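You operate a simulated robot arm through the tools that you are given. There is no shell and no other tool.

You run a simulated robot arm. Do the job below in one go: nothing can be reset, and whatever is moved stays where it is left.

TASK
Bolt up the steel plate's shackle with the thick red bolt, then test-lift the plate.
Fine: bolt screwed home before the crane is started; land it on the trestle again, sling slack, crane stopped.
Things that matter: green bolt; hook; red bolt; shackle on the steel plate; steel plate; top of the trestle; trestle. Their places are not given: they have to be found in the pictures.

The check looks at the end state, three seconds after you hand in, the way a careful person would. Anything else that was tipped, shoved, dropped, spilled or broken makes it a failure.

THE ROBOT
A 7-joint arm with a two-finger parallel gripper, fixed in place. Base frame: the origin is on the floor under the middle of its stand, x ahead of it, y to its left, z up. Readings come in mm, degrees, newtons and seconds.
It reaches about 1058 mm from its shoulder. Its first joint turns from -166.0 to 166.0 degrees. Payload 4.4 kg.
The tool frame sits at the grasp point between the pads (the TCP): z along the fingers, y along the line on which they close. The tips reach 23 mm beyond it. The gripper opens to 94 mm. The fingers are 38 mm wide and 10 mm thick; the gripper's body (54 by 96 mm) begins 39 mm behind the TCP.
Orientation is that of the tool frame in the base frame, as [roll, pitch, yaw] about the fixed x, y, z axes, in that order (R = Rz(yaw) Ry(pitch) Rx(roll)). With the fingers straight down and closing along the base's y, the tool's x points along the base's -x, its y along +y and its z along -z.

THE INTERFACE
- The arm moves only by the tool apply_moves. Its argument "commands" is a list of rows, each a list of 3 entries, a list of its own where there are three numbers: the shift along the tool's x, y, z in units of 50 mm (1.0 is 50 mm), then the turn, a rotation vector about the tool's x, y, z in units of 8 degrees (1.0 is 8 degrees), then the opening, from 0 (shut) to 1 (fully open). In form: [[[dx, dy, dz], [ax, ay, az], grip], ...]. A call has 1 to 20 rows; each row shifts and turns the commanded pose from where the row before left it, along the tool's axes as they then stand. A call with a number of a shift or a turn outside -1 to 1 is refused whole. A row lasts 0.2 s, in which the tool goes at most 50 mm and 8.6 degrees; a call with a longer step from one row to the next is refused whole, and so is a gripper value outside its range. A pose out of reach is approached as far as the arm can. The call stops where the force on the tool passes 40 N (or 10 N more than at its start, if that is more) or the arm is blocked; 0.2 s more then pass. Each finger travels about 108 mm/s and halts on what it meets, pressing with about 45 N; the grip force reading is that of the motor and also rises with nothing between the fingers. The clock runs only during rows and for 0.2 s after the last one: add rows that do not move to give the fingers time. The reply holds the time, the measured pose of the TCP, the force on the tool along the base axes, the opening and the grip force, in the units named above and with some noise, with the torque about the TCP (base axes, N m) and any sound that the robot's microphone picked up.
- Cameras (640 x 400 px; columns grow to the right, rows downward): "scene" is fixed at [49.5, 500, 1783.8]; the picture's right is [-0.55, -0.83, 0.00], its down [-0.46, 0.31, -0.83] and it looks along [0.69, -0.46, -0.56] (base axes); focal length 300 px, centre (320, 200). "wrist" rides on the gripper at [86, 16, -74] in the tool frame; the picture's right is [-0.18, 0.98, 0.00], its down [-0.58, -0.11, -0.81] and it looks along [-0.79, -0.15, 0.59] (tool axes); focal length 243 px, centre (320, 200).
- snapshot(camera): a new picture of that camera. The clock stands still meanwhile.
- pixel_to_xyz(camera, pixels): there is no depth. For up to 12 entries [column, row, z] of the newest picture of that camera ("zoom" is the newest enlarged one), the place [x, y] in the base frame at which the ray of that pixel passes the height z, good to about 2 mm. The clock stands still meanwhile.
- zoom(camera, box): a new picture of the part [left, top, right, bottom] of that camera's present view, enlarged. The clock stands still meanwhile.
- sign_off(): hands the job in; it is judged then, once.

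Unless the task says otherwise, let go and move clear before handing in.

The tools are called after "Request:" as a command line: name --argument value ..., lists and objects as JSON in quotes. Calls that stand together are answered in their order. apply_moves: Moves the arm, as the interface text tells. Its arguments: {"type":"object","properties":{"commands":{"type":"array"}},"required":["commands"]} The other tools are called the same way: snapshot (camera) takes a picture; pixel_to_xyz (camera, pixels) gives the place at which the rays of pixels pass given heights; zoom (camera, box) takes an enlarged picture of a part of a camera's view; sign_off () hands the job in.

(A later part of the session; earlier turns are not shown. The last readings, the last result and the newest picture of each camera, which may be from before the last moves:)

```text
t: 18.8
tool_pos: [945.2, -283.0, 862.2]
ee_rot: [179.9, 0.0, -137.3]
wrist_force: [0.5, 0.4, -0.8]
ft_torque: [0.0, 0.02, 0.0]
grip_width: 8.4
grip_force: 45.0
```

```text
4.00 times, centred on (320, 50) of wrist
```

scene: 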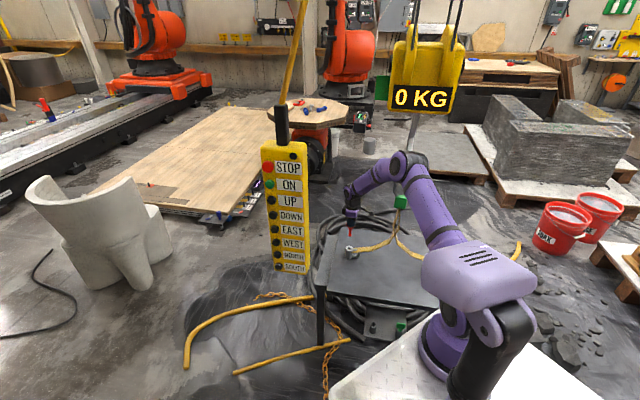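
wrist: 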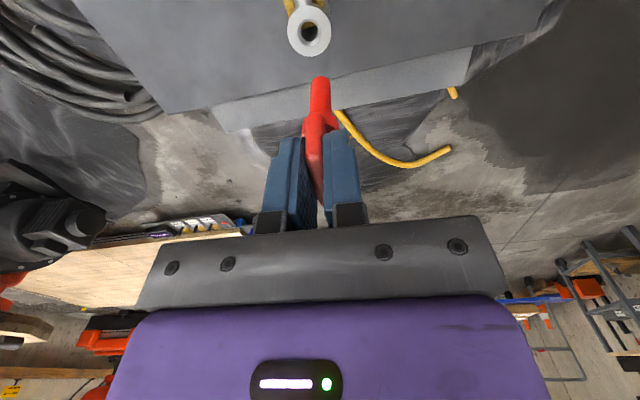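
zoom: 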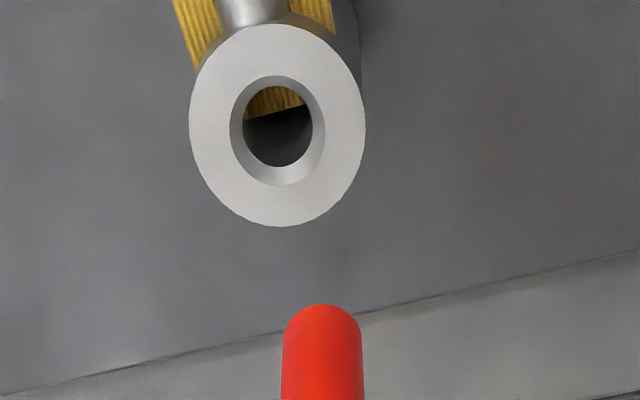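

The hole is now nearly under the bolt (hole at wrist (309.5,30.5), shank end near (320,80)). The tool must shift about 10 mm in -y. I'll zoom in the scene view to triangulate the bolt end.

Request:
zoom --camera "scene" --box '[320, 205, 400, 255]'

Request:
pixel_to_xyz --camera "wrist" --pixels '[[309.5, 30.5, 665], [309.5, 30.5, 671], [309.5, 30.5, 680], [320.5, 86.75, 760], [320.5, 86.75, 767], [320.5, 86.75, 775]]'

```text
8.00 times, centred on (360, 230) of scene
```

zoom: 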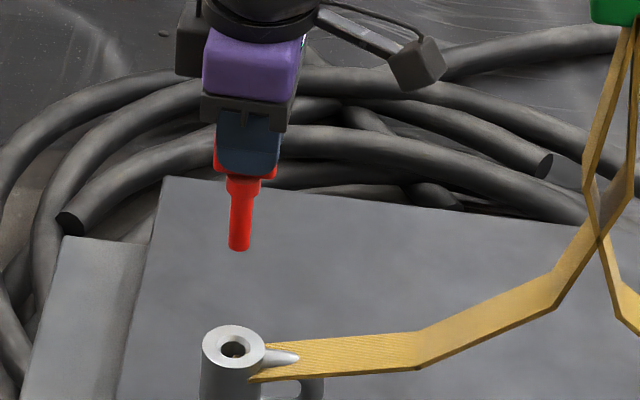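

```text
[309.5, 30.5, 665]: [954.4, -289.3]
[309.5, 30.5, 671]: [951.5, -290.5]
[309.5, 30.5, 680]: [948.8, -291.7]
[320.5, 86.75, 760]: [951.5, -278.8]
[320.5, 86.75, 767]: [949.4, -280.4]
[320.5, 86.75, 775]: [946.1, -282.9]
```

The bolt end is at about (947, -281, 767) and the hole at (951.5, -290, 671), so only a small offset remains. Before inserting I'll see how far the wrist turns counter-clockwise, since that gives more clockwise travel for screwing.

Request:
apply_moves --commands '[[[0, 0, 0], [0, 0, -0.95], 0.0], [[0, 0, 0], [0, 0, -0.95], 0.0], [[0, 0, 0], [0, 0, -0.95], 0.0], [[0, 0, 0], [0, 0, -0.95], 0.0], [[0, 0, 0], [0, 0, -0.95], 0.0], [[0, 0, 0], [0, 0, -0.95], 0.0], [[0, 0, 0], [0, 0, -0.95], 0.0], [[0, 0, 0], [0, 0, -0.95], 0.0], [[0, 0, 0], [0, 0, -0.95], 0.0], [[0, 0, 0], [0, 0, -0.95], 0.0], [[0, 0, 0], [0, 0, 0], 0.0], [[0, 0, 0], [0, 0, 0], 0.0]]'

Request:
snapshot --camera "scene"

Request:
snapshot --camera "wrist"

```text
t: 21.4
tool_pos: [944.9, -283.0, 859.7]
ee_rot: [-180.0, 0.0, -61.4]
wrist_force: [-0.1, -0.4, -1.9]
ft_torque: [-0.01, -0.02, -0.03]
grip_width: 8.4
grip_force: 45.5
```

```text
taken
```

scene: 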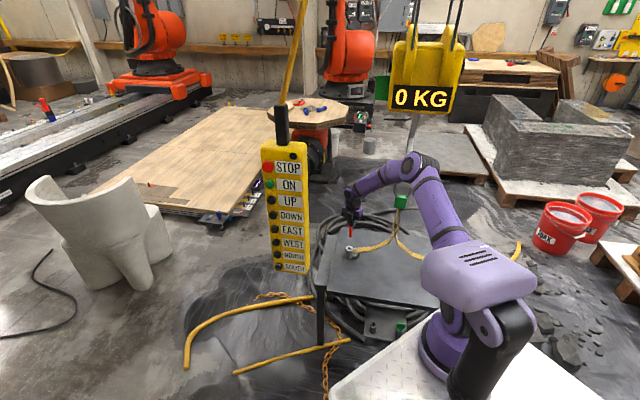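

```text
taken
```

wrist: 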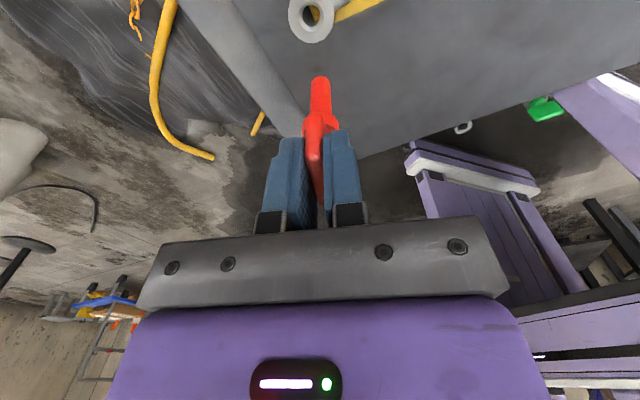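

The wrist turned 76° without trouble (yaw -61°). I'll try another 76° to find the limit.

Request:
apply_moves --commands '[[[0, 0, 0], [0, 0, -0.95], 0.0], [[0, 0, 0], [0, 0, -0.95], 0.0], [[0, 0, 0], [0, 0, -0.95], 0.0], [[0, 0, 0], [0, 0, -0.95], 0.0], [[0, 0, 0], [0, 0, -0.95], 0.0], [[0, 0, 0], [0, 0, -0.95], 0.0], [[0, 0, 0], [0, 0, -0.95], 0.0], [[0, 0, 0], [0, 0, -0.95], 0.0], [[0, 0, 0], [0, 0, -0.95], 0.0], [[0, 0, 0], [0, 0, -0.95], 0.0], [[0, 0, 0], [0, 0, 0], 0.0], [[0, 0, 0], [0, 0, 0], 0.0]]'

Request:
snapshot --camera "scene"

Request:
snapshot --camera "wrist"

```text
t: 24.0
tool_pos: [944.8, -284.7, 862.1]
ee_rot: [-179.9, -0.1, 14.5]
wrist_force: [0.0, 1.2, -1.0]
ft_torque: [0.01, 0.01, -0.05]
grip_width: 8.2
grip_force: 45.0
```

```text
taken
```

scene: 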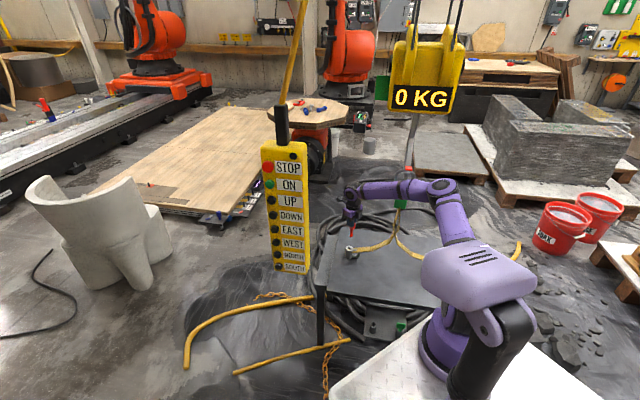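

```text
taken
```

wrist: 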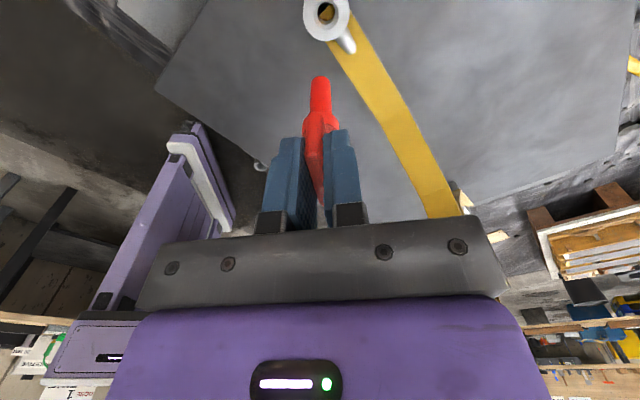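

The turn to yaw 14.5° worked, but the forearm now sits close in front of the ring and hook (scene (408,185)), which I want to avoid. I'll turn back to about yaw -45° and insert from there.

Request:
apply_moves --commands '[[[0, 0, 0], [0, 0, 0.95], 0.0], [[0, 0, 0], [0, 0, 0.95], 0.0], [[0, 0, 0], [0, 0, 0.95], 0.0], [[0, 0, 0], [0, 0, 0.95], 0.0], [[0, 0, 0], [0, 0, 0.95], 0.0], [[0, 0, 0], [0, 0, 0.95], 0.0], [[0, 0, 0], [0, 0, 0.95], 0.0], [[0, 0, 0], [0, 0, 0.85], 0.0], [[0, 0, 0], [0, 0, 0], 0.0], [[0, 0, 0], [0, 0, 0], 0.0]]'

Request:
snapshot --camera "scene"

Request:
snapshot --camera "wrist"

Request:
zoom --camera "wrist" --box '[240, 0, 400, 100]'

Request:
zoom --camera "scene" --box '[320, 130, 480, 230]'

```text
t: 26.2
tool_pos: [943.4, -284.4, 861.5]
ee_rot: [-180.0, 0.0, -45.5]
wrist_force: [-0.3, 0.1, -0.9]
ft_torque: [0.01, -0.03, 0.03]
grip_width: 8.6
grip_force: 45.0
```

```text
taken
```

scene: 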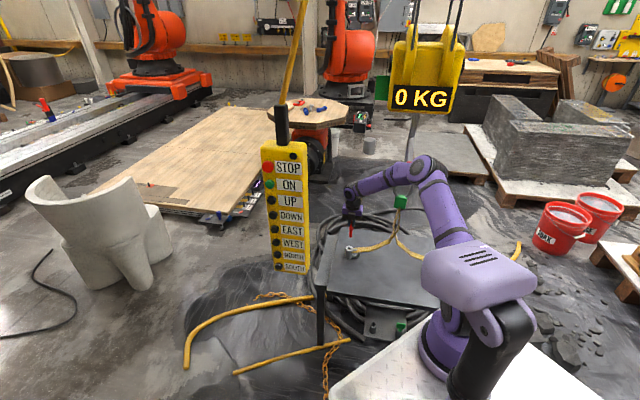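

```text
taken
```

wrist: 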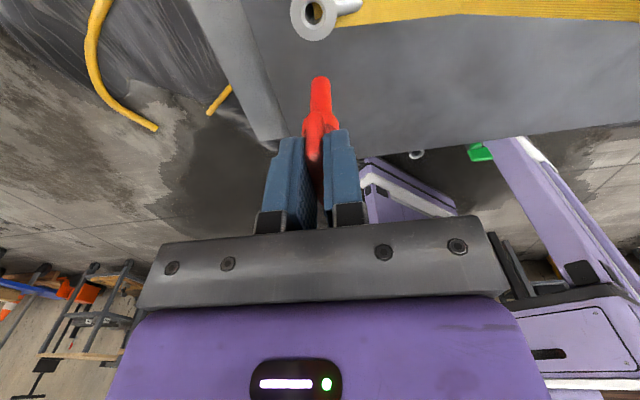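

```text
4.00 times, centred on (320, 50) of wrist
```

zoom: 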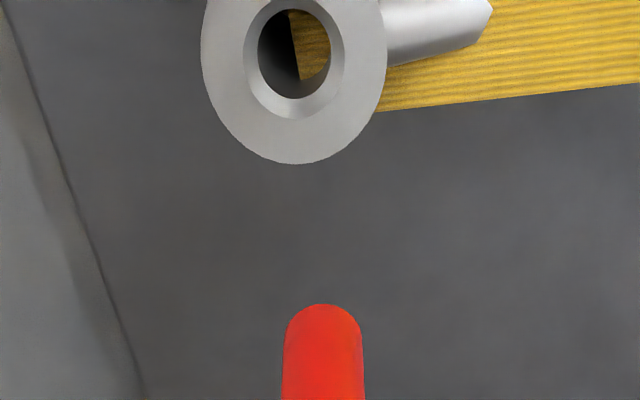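

```text
4.00 times, centred on (400, 180) of scene
```

zoom: 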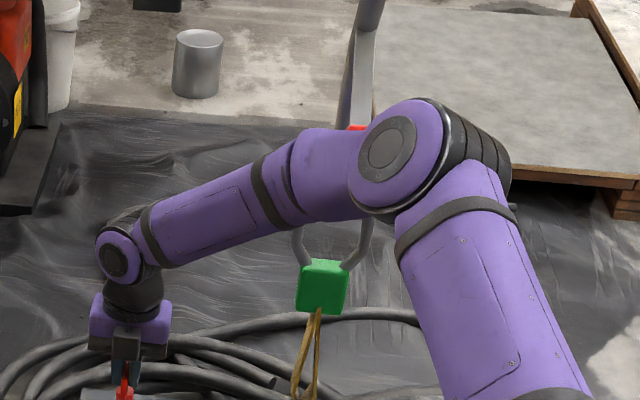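

The elbow is clear of the ring at this yaw, and the hook is undisturbed. I'll turn a further 30° clockwise to be safer, then zoom in both views for the final alignment.

Request:
apply_moves --commands '[[[0, 0, 0], [0, 0, 0.95], 0.0], [[0, 0, 0], [0, 0, 0.95], 0.0], [[0, 0, 0], [0, 0, 0.95], 0.0], [[0, 0, 0], [0, 0, 0.95], 0.0], [[0, 0, 0], [0, 0, 0], 0.0], [[0, 0, 0], [0, 0, 0], 0.0]]'

Request:
snapshot --camera "wrist"

Request:
zoom --camera "wrist" --box '[240, 0, 400, 100]'

Request:
zoom --camera "scene" --box '[320, 210, 384, 250]'

```text
t: 27.6
tool_pos: [944.4, -284.0, 861.0]
ee_rot: [-179.9, 0.1, -75.9]
wrist_force: [0.3, -0.4, -0.2]
ft_torque: [0.01, 0.01, -0.04]
grip_width: 8.4
grip_force: 44.9
```

```text
taken
```

wrist: 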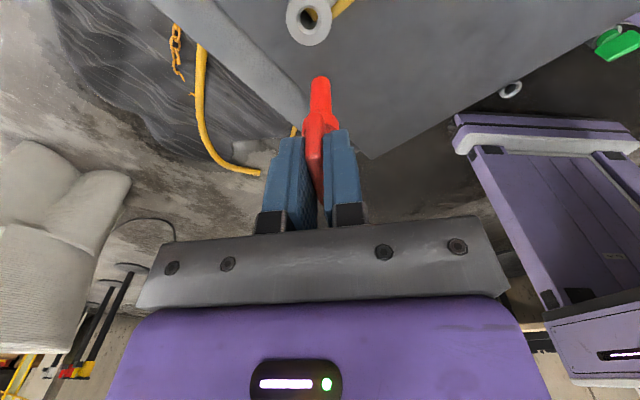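

```text
4.00 times, centred on (320, 50) of wrist
```

zoom: 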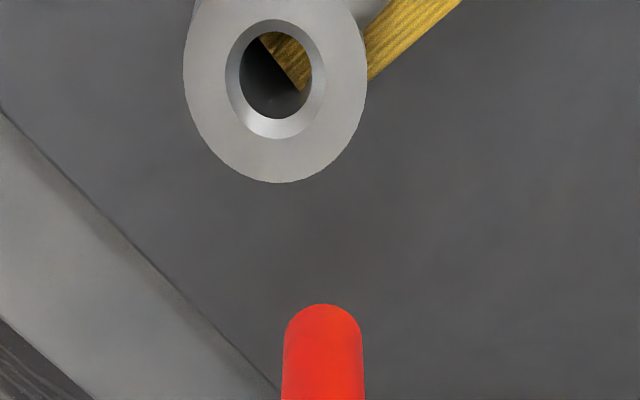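

```text
10.00 times, centred on (352, 230) of scene
```

zoom: 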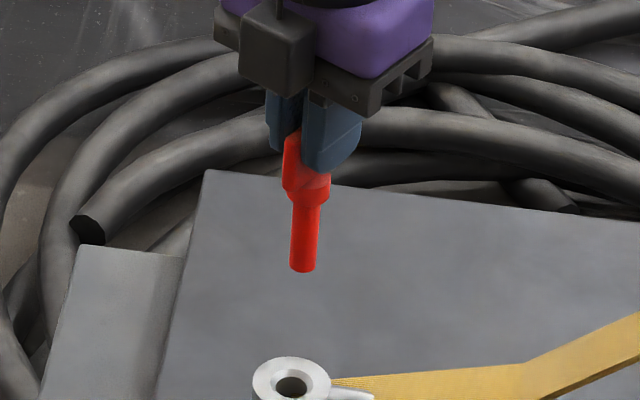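

Bolt and hole are both visible (hole centre wrist (309,19.5), bolt end about (320,86)). I'll shift about +12 mm in tool x and -9 mm in tool y, then lower until the bolt end is about 17 mm above the boss and look again.

Request:
apply_moves --commands '[[[0.118, -0.088, 0], [0, 0, 0], 0.0], [[0.118, -0.088, 0], [0, 0, 0], 0.0], [[0, 0, 0.5], [0, 0, 0], 0.0], [[0, 0, 0.6], [0, 0, 0], 0.0], [[0, 0, 0.5], [0, 0, 0], 0.0], [[0, 0, 0], [0, 0, 0], 0.0], [[0, 0, 0], [0, 0, 0], 0.0]]'

Request:
snapshot --camera "wrist"

Request:
zoom --camera "wrist" --box '[240, 20, 400, 120]'

Request:
zoom --camera "scene" --box '[320, 220, 384, 260]'

```text
t: 29.2
tool_pos: [956.2, -292.1, 780.0]
ee_rot: [180.0, 0.0, -75.8]
wrist_force: [0.7, 0.1, -1.4]
ft_torque: [0.01, -0.01, 0.0]
grip_width: 8.0
grip_force: 44.4
```

```text
taken
```

wrist: 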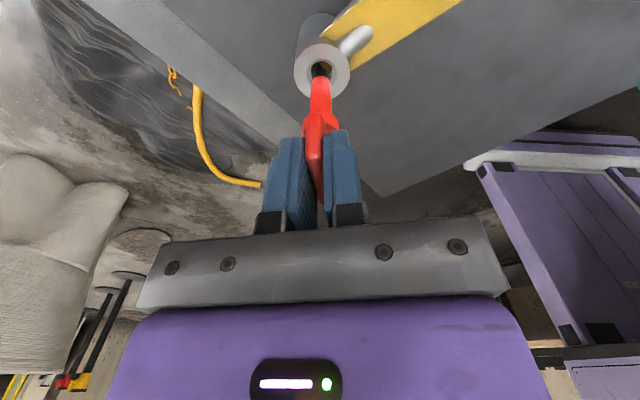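

```text
4.00 times, centred on (320, 70) of wrist
```

zoom: 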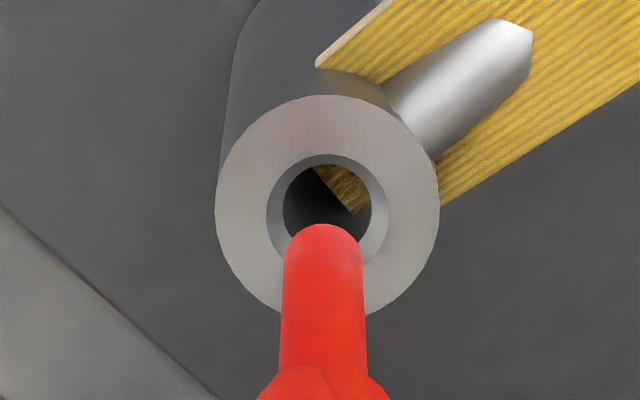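

```text
10.00 times, centred on (352, 240) of scene
```

zoom: 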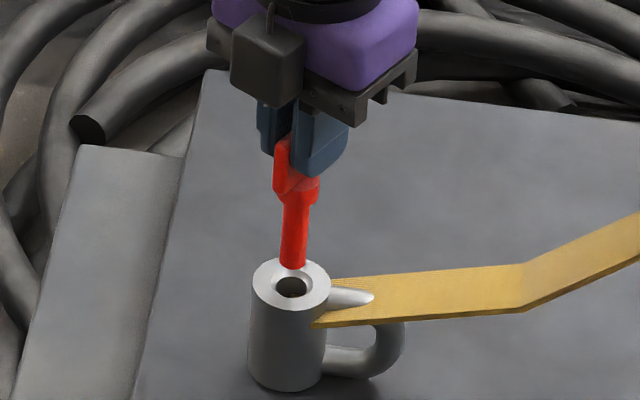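

The bolt end sits over the hole in both views (wrist: hole (322,72), bolt end (320,85); scene: bolt at (293,262) above the hole at (291,288) in the zoom). I'll trim by under 1 mm and lower gently, watching the force.

Request:
apply_moves --commands '[[[0.01, 0.016, 0.1], [0, 0, 0], 0.0], [[0, 0, 0.1], [0, 0, 0], 0.0], [[0, 0, 0.06], [0, 0, 0], 0.0], [[0, 0, 0], [0, 0, 0], 0.0]]'

Request:
zoom --camera "wrist" --box '[256, 40, 384, 120]'

Request:
zoom --camera "scene" --box '[328, 230, 376, 260]'

```text
t: 30.2
tool_pos: [955.3, -293.7, 768.3]
ee_rot: [180.0, 0.0, -75.8]
wrist_force: [0.6, -0.3, -0.8]
ft_torque: [0.01, 0.0, -0.01]
grip_width: 8.5
grip_force: 45.1
```

```text
5.00 times, centred on (320, 80) of wrist
```

zoom: 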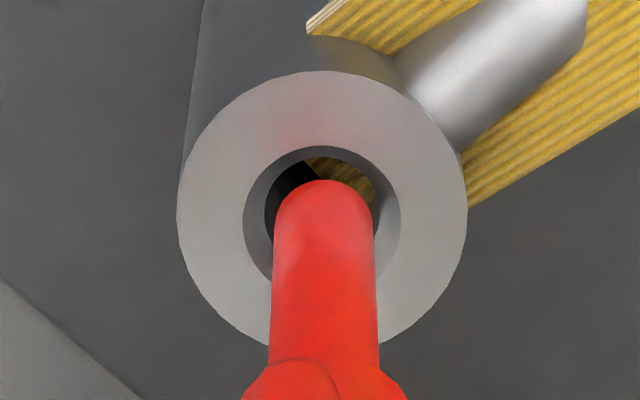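

```text
13.33 times, centred on (352, 245) of scene
```

zoom: 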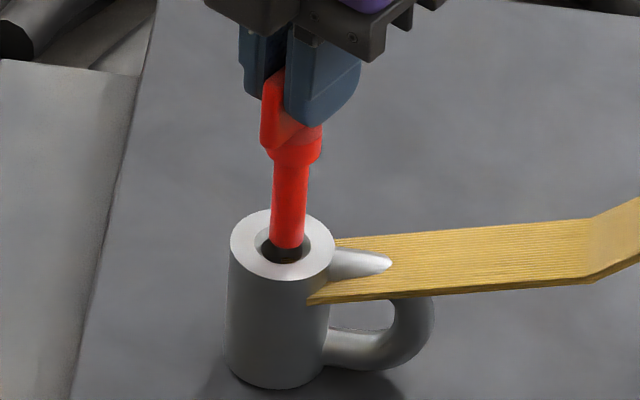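

There's no contact yet and the bolt end is a few mm above the hole. The scene view suggests a 1–2 mm shift, so I'll apply part of that, lower 4 mm, and look again.

Request:
apply_moves --commands '[[[-0.014, -0.014, 0.0], [0, 0, 0], 0.0], [[0, 0, 0.08], [0, 0, 0], 0.0], [[0, 0, 0], [0, 0, 0], 0.0]]'

Request:
zoom --camera "wrist" --box '[272, 50, 368, 110]'

Request:
zoom --camera "scene" --box '[334, 235, 366, 255]'

```text
t: 31.0
tool_pos: [955.5, -292.9, 763.4]
ee_rot: [-179.9, 0.0, -75.8]
wrist_force: [0.8, 0.6, -1.7]
ft_torque: [-0.02, 0.01, -0.04]
grip_width: 8.0
grip_force: 44.2
```

```text
6.67 times, centred on (320, 80) of wrist
```

zoom: 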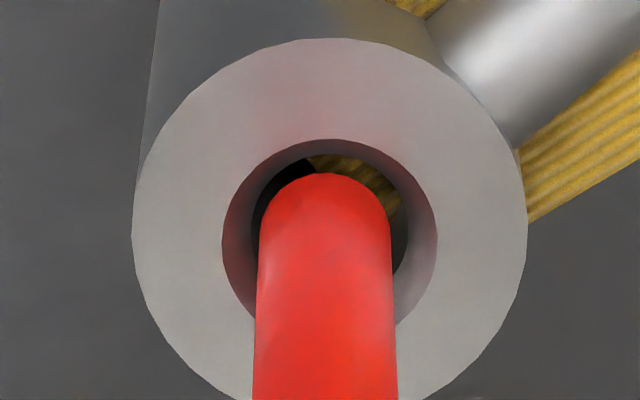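

```text
16.00 times, centred on (350, 245) of scene
```

zoom: 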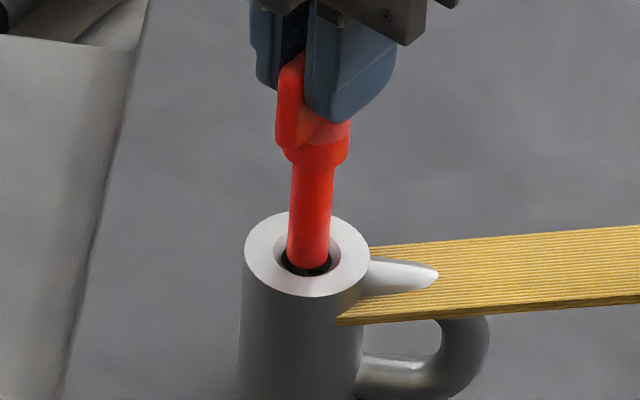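

Now both views show the bolt end centred in the chamfered hole at the boss's top plane. I'll nudge 0.4 mm in y and lower slowly into the hole, watching for force.

Request:
apply_moves --commands '[[[0, 0.008, 0.04], [0, 0, 0], 0.0], [[0, 0, 0.04], [0, 0, 0], 0.0], [[0, 0, 0.04], [0, 0, 0], 0.0], [[0, 0, 0], [0, 0, 0], 0.0]]'

Request:
zoom --camera "wrist" --box '[272, 50, 368, 110]'

Request:
zoom --camera "scene" --box '[334, 235, 366, 255]'

```text
t: 32.0
tool_pos: [955.5, -293.5, 757.1]
ee_rot: [179.9, 0.0, -75.8]
wrist_force: [0.3, -0.3, -1.0]
ft_torque: [0.04, -0.01, 0.03]
grip_width: 8.1
grip_force: 44.8
```

```text
6.67 times, centred on (320, 80) of wrist
```

zoom: 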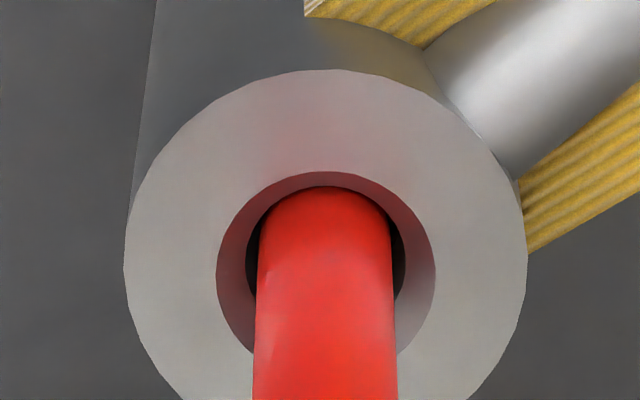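

```text
16.00 times, centred on (350, 245) of scene
```

zoom: 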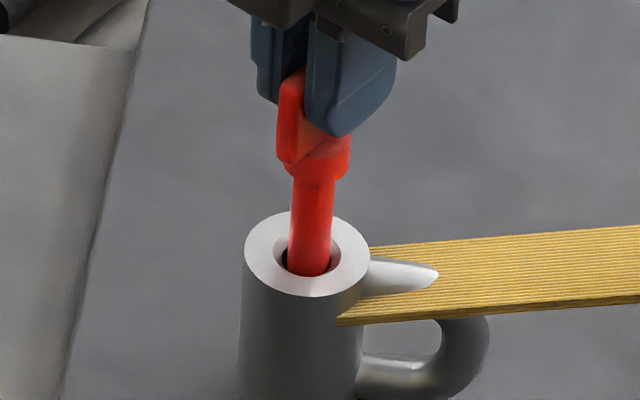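

The bolt is inside the chamfer with no contact force and centred (bolt 325 against hole 326 in the zoom). I'll keep lowering in small steps.

Request:
apply_moves --commands '[[[0, 0, 0.04], [0, 0, 0], 0.0], [[0, 0, 0.04], [0, 0, 0], 0.0], [[0, 0, 0.04], [0, 0, 0], 0.0], [[0, 0, 0.04], [0, 0, 0], 0.0], [[0, 0, 0], [0, 0, 0], 0.0]]'

Request:
zoom --camera "wrist" --box '[272, 50, 368, 110]'

Request:
zoom --camera "scene" --box '[334, 235, 366, 255]'

```text
t: 33.2
tool_pos: [954.6, -294.2, 749.7]
ee_rot: [-179.9, 0.0, -75.9]
wrist_force: [0.1, -0.7, -0.3]
ft_torque: [0.01, -0.01, 0.0]
grip_width: 8.4
grip_force: 45.3
```

```text
6.67 times, centred on (320, 80) of wrist
```

zoom: 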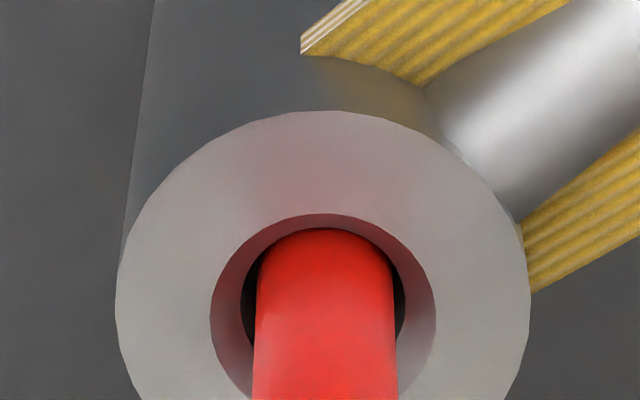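

```text
16.00 times, centred on (350, 245) of scene
```

zoom: 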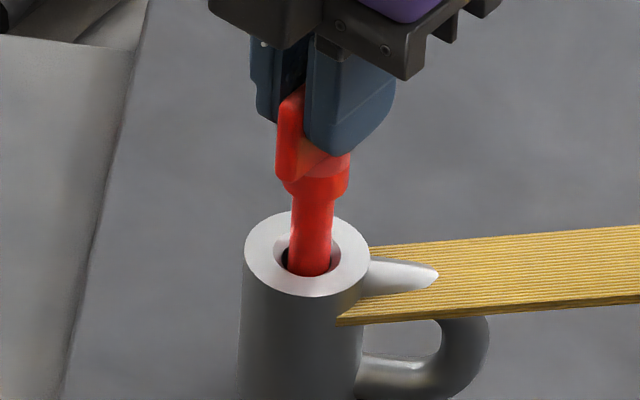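

The shank is in the bore with no force. I'll continue down in 2 mm steps until I feel either the thread or the collar.

Request:
apply_moves --commands '[[[0, 0, 0.03], [0, 0, 0], 0.0], [[0, 0, 0.03], [0, 0, 0], 0.0], [[0, 0, 0.03], [0, 0, 0], 0.0], [[0, 0, 0.03], [0, 0, 0], 0.0], [[0, 0, 0.03], [0, 0, 0], 0.0], [[0, 0, 0.03], [0, 0, 0], 0.0], [[0, 0, 0], [0, 0, 0], 0.0]]'

Request:
zoom --camera "scene" --box '[334, 235, 366, 255]'

```text
t: 34.8
tool_pos: [955.2, -293.2, 739.7]
ee_rot: [-179.9, 0.0, -75.7]
wrist_force: [-0.1, 0.3, -1.3]
ft_torque: [0.0, 0.0, 0.01]
grip_width: 8.3
grip_force: 45.0
```

```text
16.00 times, centred on (350, 245) of scene
```

zoom: 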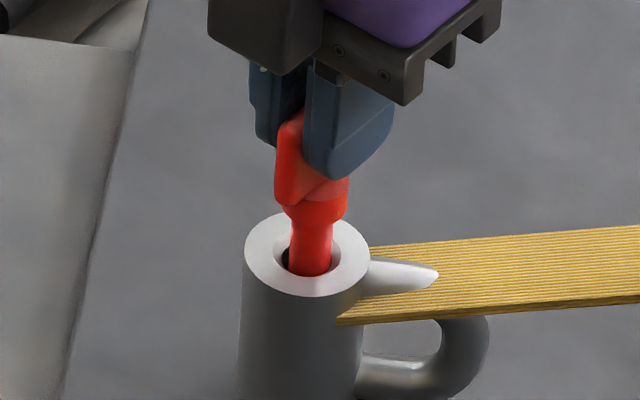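

There's still no contact, and the collar is roughly 14 mm above the boss. I'll keep going down in small steps.

Request:
apply_moves --commands '[[[0, 0, 0.03], [0, 0, 0], 0.0], [[0, 0, 0.03], [0, 0, 0], 0.0], [[0, 0, 0.03], [0, 0, 0], 0.0], [[0, 0, 0.03], [0, 0, 0], 0.0], [[0, 0, 0.02], [0, 0, 0], 0.0], [[0, 0, 0.02], [0, 0, 0], 0.0], [[0, 0, 0], [0, 0, 0], 0.0]]'

Request:
zoom --camera "scene" --box '[334, 235, 366, 255]'

Request:
zoom --camera "wrist" --box '[256, 80, 384, 160]'

```text
t: 36.4
tool_pos: [956.1, -292.4, 732.7]
ee_rot: [180.0, 0.0, -75.8]
wrist_force: [0.3, -0.1, -0.9]
ft_torque: [0.02, 0.01, 0.01]
grip_width: 8.3
grip_force: 44.9
```

```text
16.00 times, centred on (350, 245) of scene
```

zoom: 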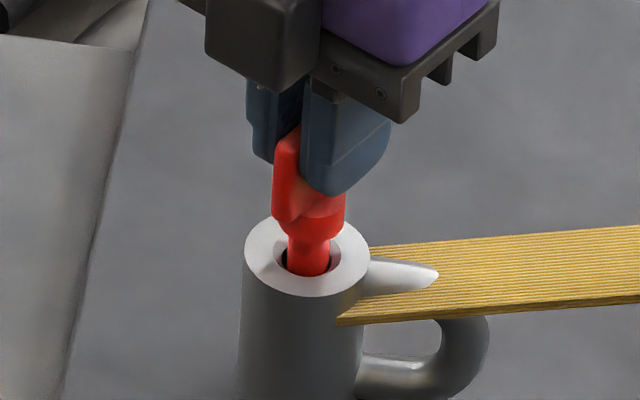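

```text
5.00 times, centred on (320, 120) of wrist
```

zoom: 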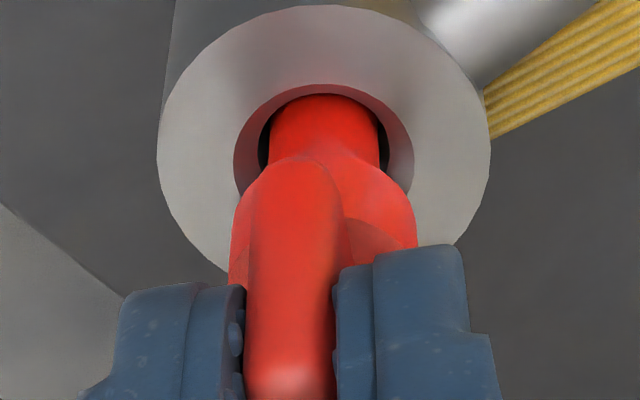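

It's still moving freely. I'll lower in 1 mm steps until something stops it.

Request:
apply_moves --commands '[[[0, 0, 0.02], [0, 0, 0], 0.0], [[0, 0, 0.02], [0, 0, 0], 0.0], [[0, 0, 0.02], [0, 0, 0], 0.0], [[0, 0, 0.02], [0, 0, 0], 0.0], [[0, 0, 0.02], [0, 0, 0], 0.0], [[0, 0, 0], [0, 0, 0], 0.0]]'

Request:
zoom --camera "scene" --box '[334, 235, 366, 255]'

Request:
zoom --camera "wrist" --box '[256, 80, 384, 160]'

```text
t: 37.8
tool_pos: [955.8, -294.5, 727.0]
ee_rot: [-179.9, 0.1, -75.7]
wrist_force: [-0.1, 0.1, -1.1]
ft_torque: [-0.05, -0.01, 0.01]
grip_width: 8.1
grip_force: 45.1
```

```text
16.00 times, centred on (350, 245) of scene
```

zoom: 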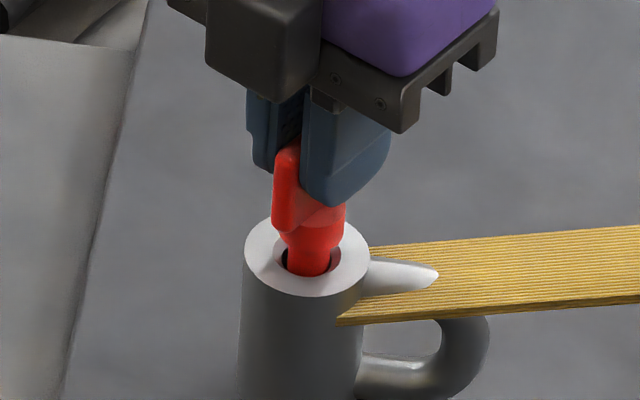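

```text
5.00 times, centred on (320, 120) of wrist
```

zoom: 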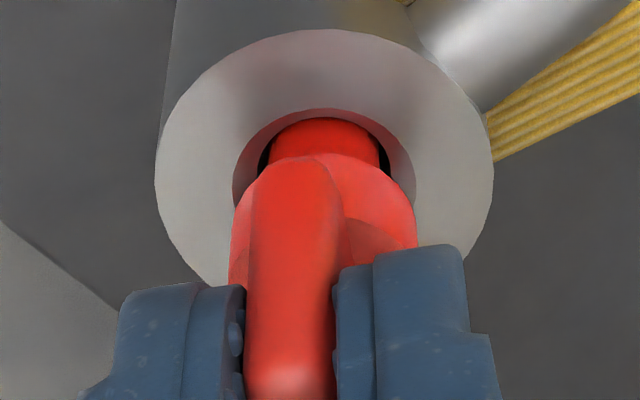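

There's still no resistance, and the collar is now only a few mm above the boss. I'll continue in 1 mm steps.

Request:
apply_moves --commands '[[[0, 0, 0.02], [0, 0, 0], 0.0], [[0, 0, 0.02], [0, 0, 0], 0.0], [[0, 0, 0.02], [0, 0, 0], 0.0], [[0, 0, 0], [0, 0, 0], 0.0]]'

Request:
zoom --camera "scene" --box '[334, 235, 366, 255]'

Request:
zoom --camera "wrist" --box '[256, 80, 384, 160]'

```text
t: 38.8
tool_pos: [955.7, -292.2, 723.6]
ee_rot: [180.0, -0.1, -75.9]
wrist_force: [-8.2, 7.0, 11.1]
ft_torque: [-0.49, -0.02, 0.01]
grip_width: 8.4
grip_force: 44.6
```

```text
16.00 times, centred on (350, 245) of scene
```

zoom: 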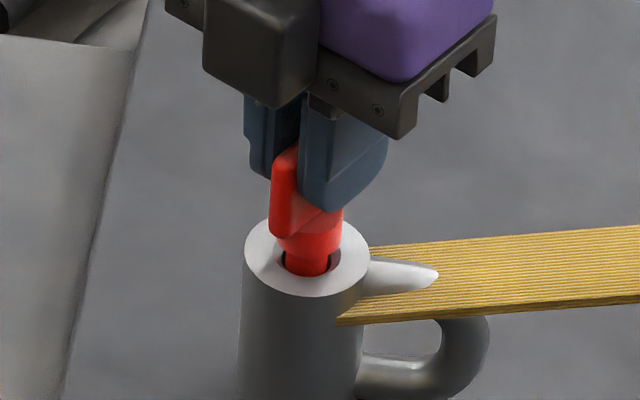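

```text
5.00 times, centred on (320, 120) of wrist
```

zoom: 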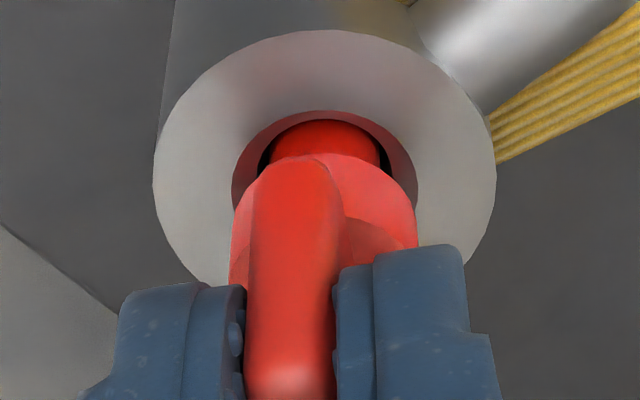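

First contact: 11 N upward with a lateral push of (-8, +7) N, so the bolt has reached the threaded part slightly off-centre. I'll ease back a little, shift about 0.5 mm in the direction of that push, and re-check.

Request:
apply_moves --commands '[[[0, 0, -0.02], [0, 0, 0], 0.0], [[-0.009, 0.007, 0], [0, 0, 0], 0.0], [[0, 0, 0], [0, 0, 0], 0.0]]'

```text
t: 39.6
tool_pos: [954.9, -291.2, 725.3]
ee_rot: [180.0, 0.0, -75.8]
wrist_force: [5.9, 2.2, -4.4]
ft_torque: [-0.57, -0.23, 0.0]
grip_width: 8.1
grip_force: 45.1
```

The lateral force flipped to (+6, +2) N, so the centre is between the two positions. I'll move back about 0.25 mm and press down gently.

Request:
apply_moves --commands '[[[0, -0.005, 0], [0, 0, 0], 0.0], [[0, 0, 0.01], [0, 0, 0], 0.0], [[0, 0, 0.01], [0, 0, 0], 0.0], [[0, 0, 0], [0, 0, 0], 0.0]]'

Request:
zoom --camera "scene" --box '[334, 235, 366, 255]'

```text
t: 40.6
tool_pos: [955.0, -290.8, 725.4]
ee_rot: [180.0, 0.0, -75.8]
wrist_force: [-2.9, 5.5, 6.1]
ft_torque: [-0.19, 0.0, 0.03]
grip_width: 8.2
grip_force: 45.5
```

```text
16.00 times, centred on (350, 245) of scene
```

zoom: 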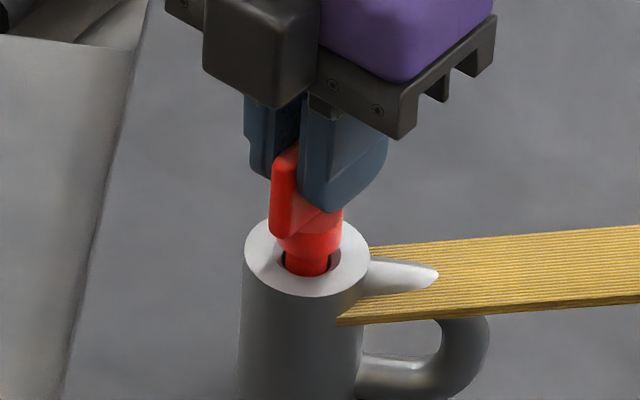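

The bolt is resting on the start of the thread (about 7 N up, small side load). I'll turn clockwise (+tool z) 40° without feed and watch the forces.

Request:
apply_moves --commands '[[[0, -0.002, 0], [0, 0, 0.8], 0.0], [[0, 0, 0], [0, 0, 0.8], 0.0], [[0, 0, 0], [0, 0, 0.8], 0.0], [[0, 0, 0], [0, 0, 0.8], 0.0], [[0, 0, 0], [0, 0, 0.8], 0.0], [[0, 0, 0], [0, 0, 0], 0.0]]'

Request:
zoom --camera "scene" --box '[334, 235, 366, 255]'

Request:
zoom --camera "wrist" --box '[256, 80, 384, 160]'

```text
t: 42.0
tool_pos: [953.6, -292.0, 724.5]
ee_rot: [179.9, 0.0, -107.9]
wrist_force: [-17.6, 14.7, 12.0]
ft_torque: [0.01, 0.27, 0.04]
grip_width: 8.3
grip_force: 44.7
```

```text
16.00 times, centred on (350, 245) of scene
```

zoom: 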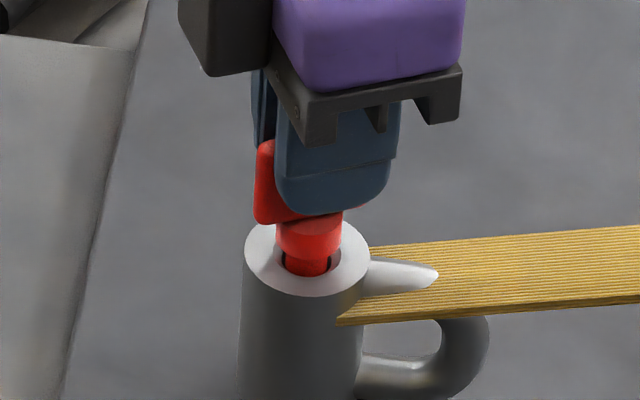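

```text
5.00 times, centred on (320, 120) of wrist
```

zoom: 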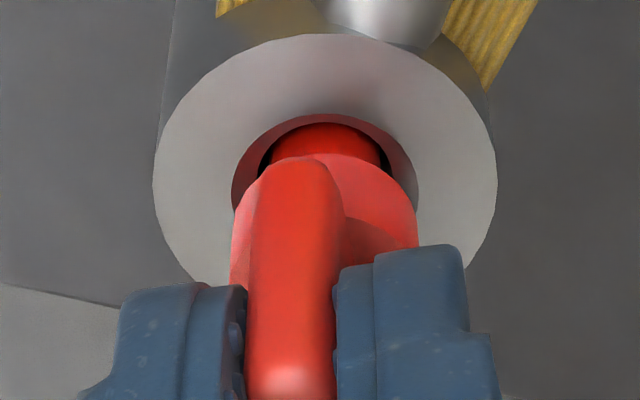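

The bolt turned 32°, but the side load grew to (-18, +15) N because the bolt's axis sits about 2.5 mm off the tool axis. I'll shift to relieve that load and then turn about the bolt's own axis.

Request:
apply_moves --commands '[[[-0.004, 0.012, 0], [0, 0, 0], 0.0], [[-0.003, 0.01, 0], [0, 0, 0], 0.0], [[0, 0, 0], [0, 0, 0], 0.0]]'

```text
t: 42.8
tool_pos: [954.3, -291.5, 724.9]
ee_rot: [-180.0, 0.0, -107.8]
wrist_force: [-9.3, 10.9, 4.2]
ft_torque: [0.02, 0.17, 0.0]
grip_width: 8.4
grip_force: 45.3
```

The side load dropped to (-9, +11) N. I'll keep shifting the same way, by about 1.5 mm.

Request:
apply_moves --commands '[[[-0.008, 0.012, 0], [0, 0, 0], 0.0], [[-0.008, 0.012, 0], [0, 0, 0], 0.0], [[0, 0, 0], [0, 0, 0], 0.0]]'

Request:
zoom --camera "scene" --box '[334, 235, 366, 255]'

Request:
zoom --camera "wrist" --box '[256, 80, 384, 160]'

```text
t: 43.6
tool_pos: [953.2, -293.1, 725.3]
ee_rot: [-179.8, 0.0, -107.9]
wrist_force: [7.0, -1.8, -4.8]
ft_torque: [-0.18, -0.04, 0.0]
grip_width: 8.0
grip_force: 44.8
```

```text
16.00 times, centred on (350, 245) of scene
```

zoom: 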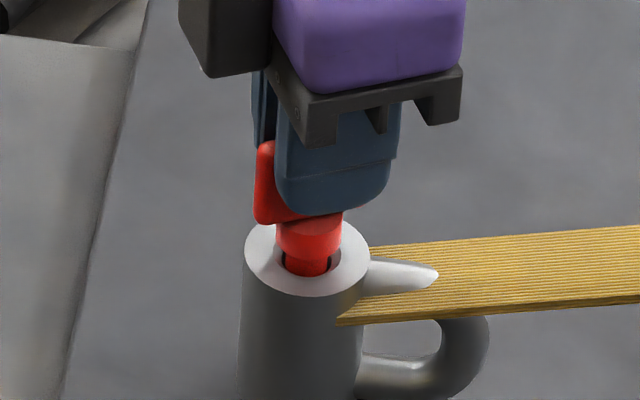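

```text
5.00 times, centred on (320, 120) of wrist
```

zoom: 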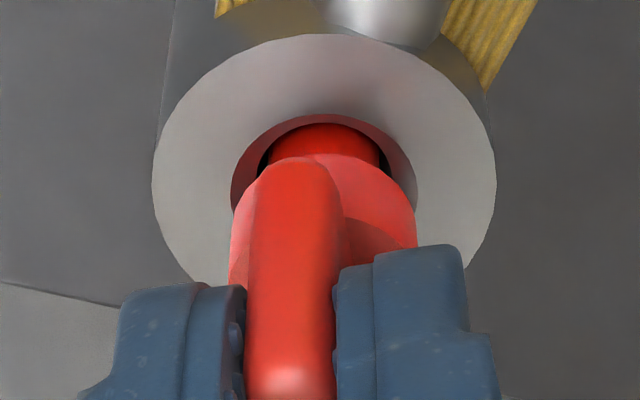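

The side load has nearly gone (7 N the other way) and the bolt is now held down slightly, which suggests the thread has caught. I'll turn 38° more about the bolt's axis with a small feed.

Request:
apply_moves --commands '[[[0, -0.001, 0.004], [0, 0, 0.8], 0.0], [[0, 0.004, 0.002], [0, 0, 0.8], 0.0], [[0, 0.0055, 0.002], [0, 0, 0.8], 0.0], [[0, 0.0055, 0.002], [0, 0, 0.8], 0.0], [[0, 0.0055, 0.002], [0, 0, 0.8], 0.0], [[0, 0.0055, 0.002], [0, 0, 0.8], 0.0], [[0, 0, 0], [0, 0, 0], 0.0]]'

Request:
zoom --camera "scene" --box '[334, 235, 366, 255]'

```text
t: 45.2
tool_pos: [951.8, -291.3, 723.2]
ee_rot: [-180.0, -0.1, -146.2]
wrist_force: [10.3, -11.4, -2.4]
ft_torque: [-0.25, 0.01, -0.04]
grip_width: 8.4
grip_force: 45.1
```

```text
16.00 times, centred on (350, 245) of scene
```

zoom: 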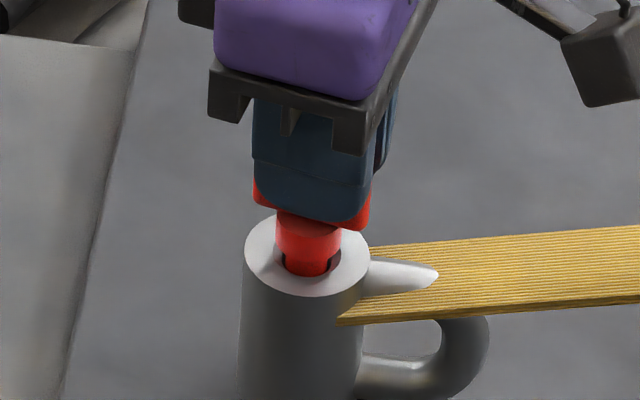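

Turned to yaw -146° with low axial force, so the bolt is following the feed. I'll relieve the (10, -11) N side load and continue turning about 51° with a small feed.

Request:
apply_moves --commands '[[[0, -0.014, 0], [0, 0, 0], 0.0], [[-0.001, 0.0037, 0.0015], [0, 0, 0.8], 0.0], [[-0.001, 0.0037, 0.0015], [0, 0, 0.8], 0.0], [[-0.001, 0.0037, 0.0015], [0, 0, 0.8], 0.0], [[-0.001, 0.0037, 0.0015], [0, 0, 0.8], 0.0], [[-0.001, 0.0037, 0.0015], [0, 0, 0.8], 0.0], [[-0.001, 0.0037, 0.0015], [0, 0, 0.8], 0.0], [[-0.001, 0.0037, 0.0015], [0, 0, 0.8], 0.0], [[-0.001, 0.0037, 0.0015], [0, 0, 0.8], 0.0], [[0, 0, 0], [0, 0, 0], 0.0]]'

Request:
snapshot --camera "scene"

Request:
zoom --camera "scene" --box '[334, 235, 366, 255]'

```text
t: 47.4
tool_pos: [952.7, -287.7, 722.3]
ee_rot: [180.0, -0.1, 162.4]
wrist_force: [-8.3, -5.5, -3.2]
ft_torque: [-0.06, 0.17, -0.04]
grip_width: 8.2
grip_force: 44.8
```

```text
taken
```

scene: 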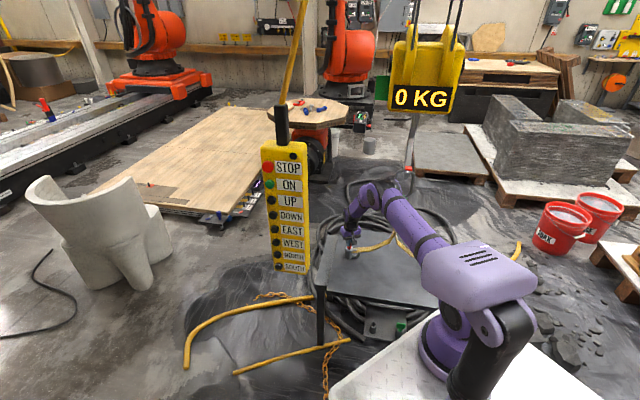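

```text
16.00 times, centred on (350, 245) of scene
```

zoom: 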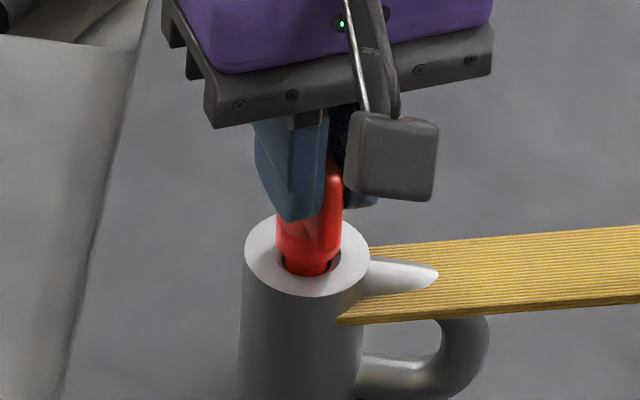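

The bolt is screwing in: z is down to 722.3 mm after about 122° of turn, and it pulls down slightly. I'll relieve the small side load and keep turning with a bit more feed.

Request:
apply_moves --commands '[[[0.006, -0.009, 0.004], [0, 0, 0], 0.0], [[-0.001, 0.003, 0.0025], [0, 0, 0.8], 0.0], [[-0.001, 0.003, 0.0025], [0, 0, 0.8], 0.0], [[-0.001, 0.003, 0.0025], [0, 0, 0.8], 0.0], [[-0.001, 0.003, 0.0025], [0, 0, 0.8], 0.0], [[-0.001, 0.003, 0.0025], [0, 0, 0.8], 0.0], [[-0.001, 0.003, 0.0025], [0, 0, 0.8], 0.0], [[-0.001, 0.003, 0.0025], [0, 0, 0.8], 0.0], [[-0.001, 0.003, 0.0025], [0, 0, 0.8], 0.0], [[0, 0, 0], [0, 0, 0], 0.0]]'

Request:
snapshot --camera "scene"

Request:
zoom --camera "scene" --box '[334, 235, 366, 255]'

```text
t: 49.6
tool_pos: [954.5, -287.6, 720.9]
ee_rot: [179.9, 0.0, 111.3]
wrist_force: [-12.9, 20.8, -7.9]
ft_torque: [0.62, 0.31, 0.0]
grip_width: 8.2
grip_force: 45.0
```

```text
taken
```

scene: 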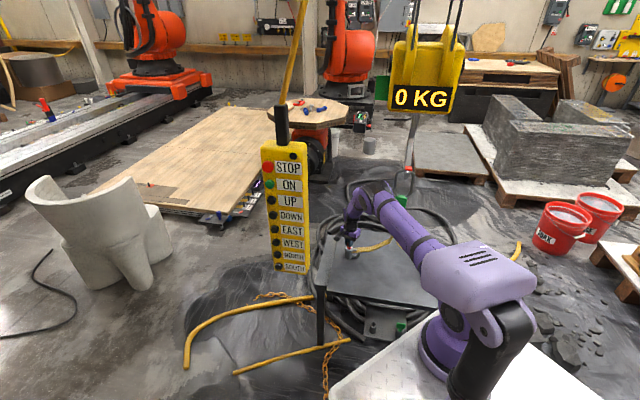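

```text
16.00 times, centred on (350, 245) of scene
```

zoom: 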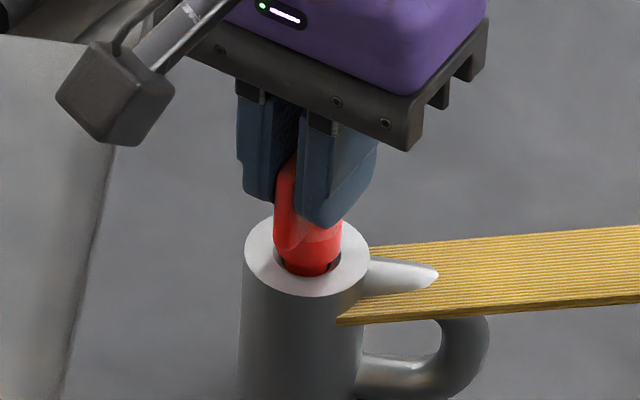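

Total turn is about 173° and the bolt leads the feed (net -7 N), with a side load of (-13, +21) N. I'll feed down 0.5 mm, shift to relieve the load, and turn another 26°.

Request:
apply_moves --commands '[[[0.012, -0.002, 0.006], [0, 0, 0], 0.0], [[0.014, -0.002, 0.006], [0, 0, 0], 0.0], [[0, 0.005, 0.0025], [0, 0, 0.8], 0.0], [[0, 0.005, 0.0025], [0, 0, 0.8], 0.0], [[0, 0.005, 0.0025], [0, 0, 0.8], 0.0], [[0, 0.005, 0.0025], [0, 0, 0.8], 0.0], [[0, 0, 0], [0, 0, 0], 0.0]]'

Request:
zoom --camera "scene" --box '[334, 235, 366, 255]'

```text
t: 51.2
tool_pos: [954.2, -287.6, 721.9]
ee_rot: [179.9, -0.1, 85.7]
wrist_force: [8.1, 18.5, -6.7]
ft_torque: [0.59, -0.12, 0.0]
grip_width: 8.3
grip_force: 45.1
```

```text
16.00 times, centred on (350, 245) of scene
```

zoom: 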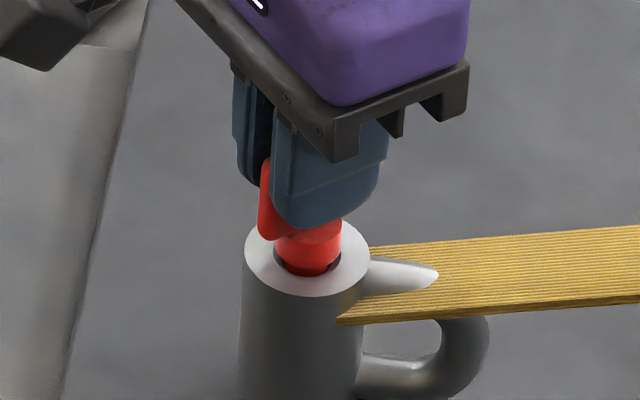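

The bolt has turned about 199° and is lower in the hole. I'll release now, raise clear of the paddle, and look before turning the wrist back for another bite.

Request:
apply_moves --commands '[[[0, 0, 0], [0, 0, 0], 0.2], [[0, 0, 0], [0, 0, 0], 0.4], [[0, 0, 0], [0, 0, 0], 0.5], [[0, 0, 0], [0, 0, 0], 0.5], [[0, 0, -0.4], [0, 0, 0], 0.5], [[0, 0, -0.5], [0, 0, 0], 0.5], [[0, 0, 0], [0, 0, 0], 0.5]]'

Request:
snapshot --camera "wrist"

Request:
zoom --camera "scene" --box '[334, 230, 374, 255]'

Request:
zoom --camera "wrist" --box '[256, 80, 384, 160]'

```text
t: 52.8
tool_pos: [955.2, -287.7, 765.5]
ee_rot: [-180.0, 0.1, 85.9]
wrist_force: [-0.3, -0.6, -0.6]
ft_torque: [0.03, 0.0, 0.05]
grip_width: 47.1
grip_force: 0.0
```

```text
taken
```

wrist: 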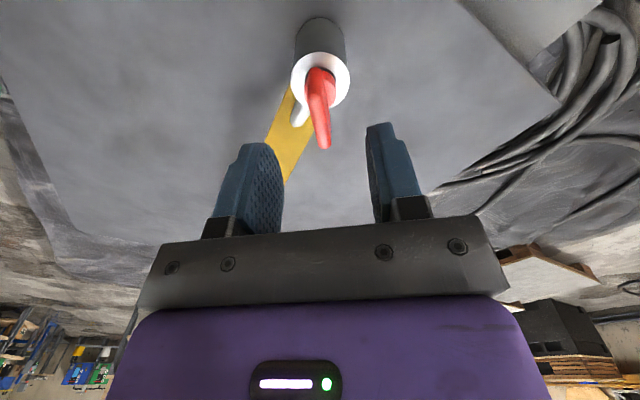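

```text
16.00 times, centred on (354, 242) of scene
```

zoom: 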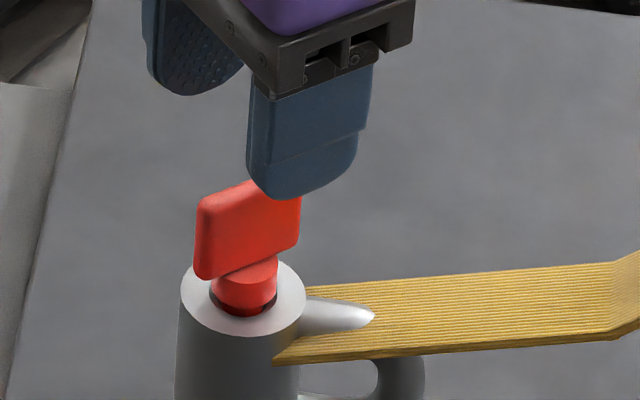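

```text
5.00 times, centred on (320, 120) of wrist
```

zoom: 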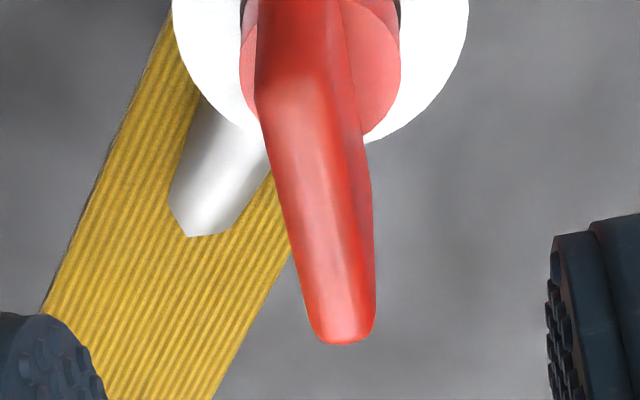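

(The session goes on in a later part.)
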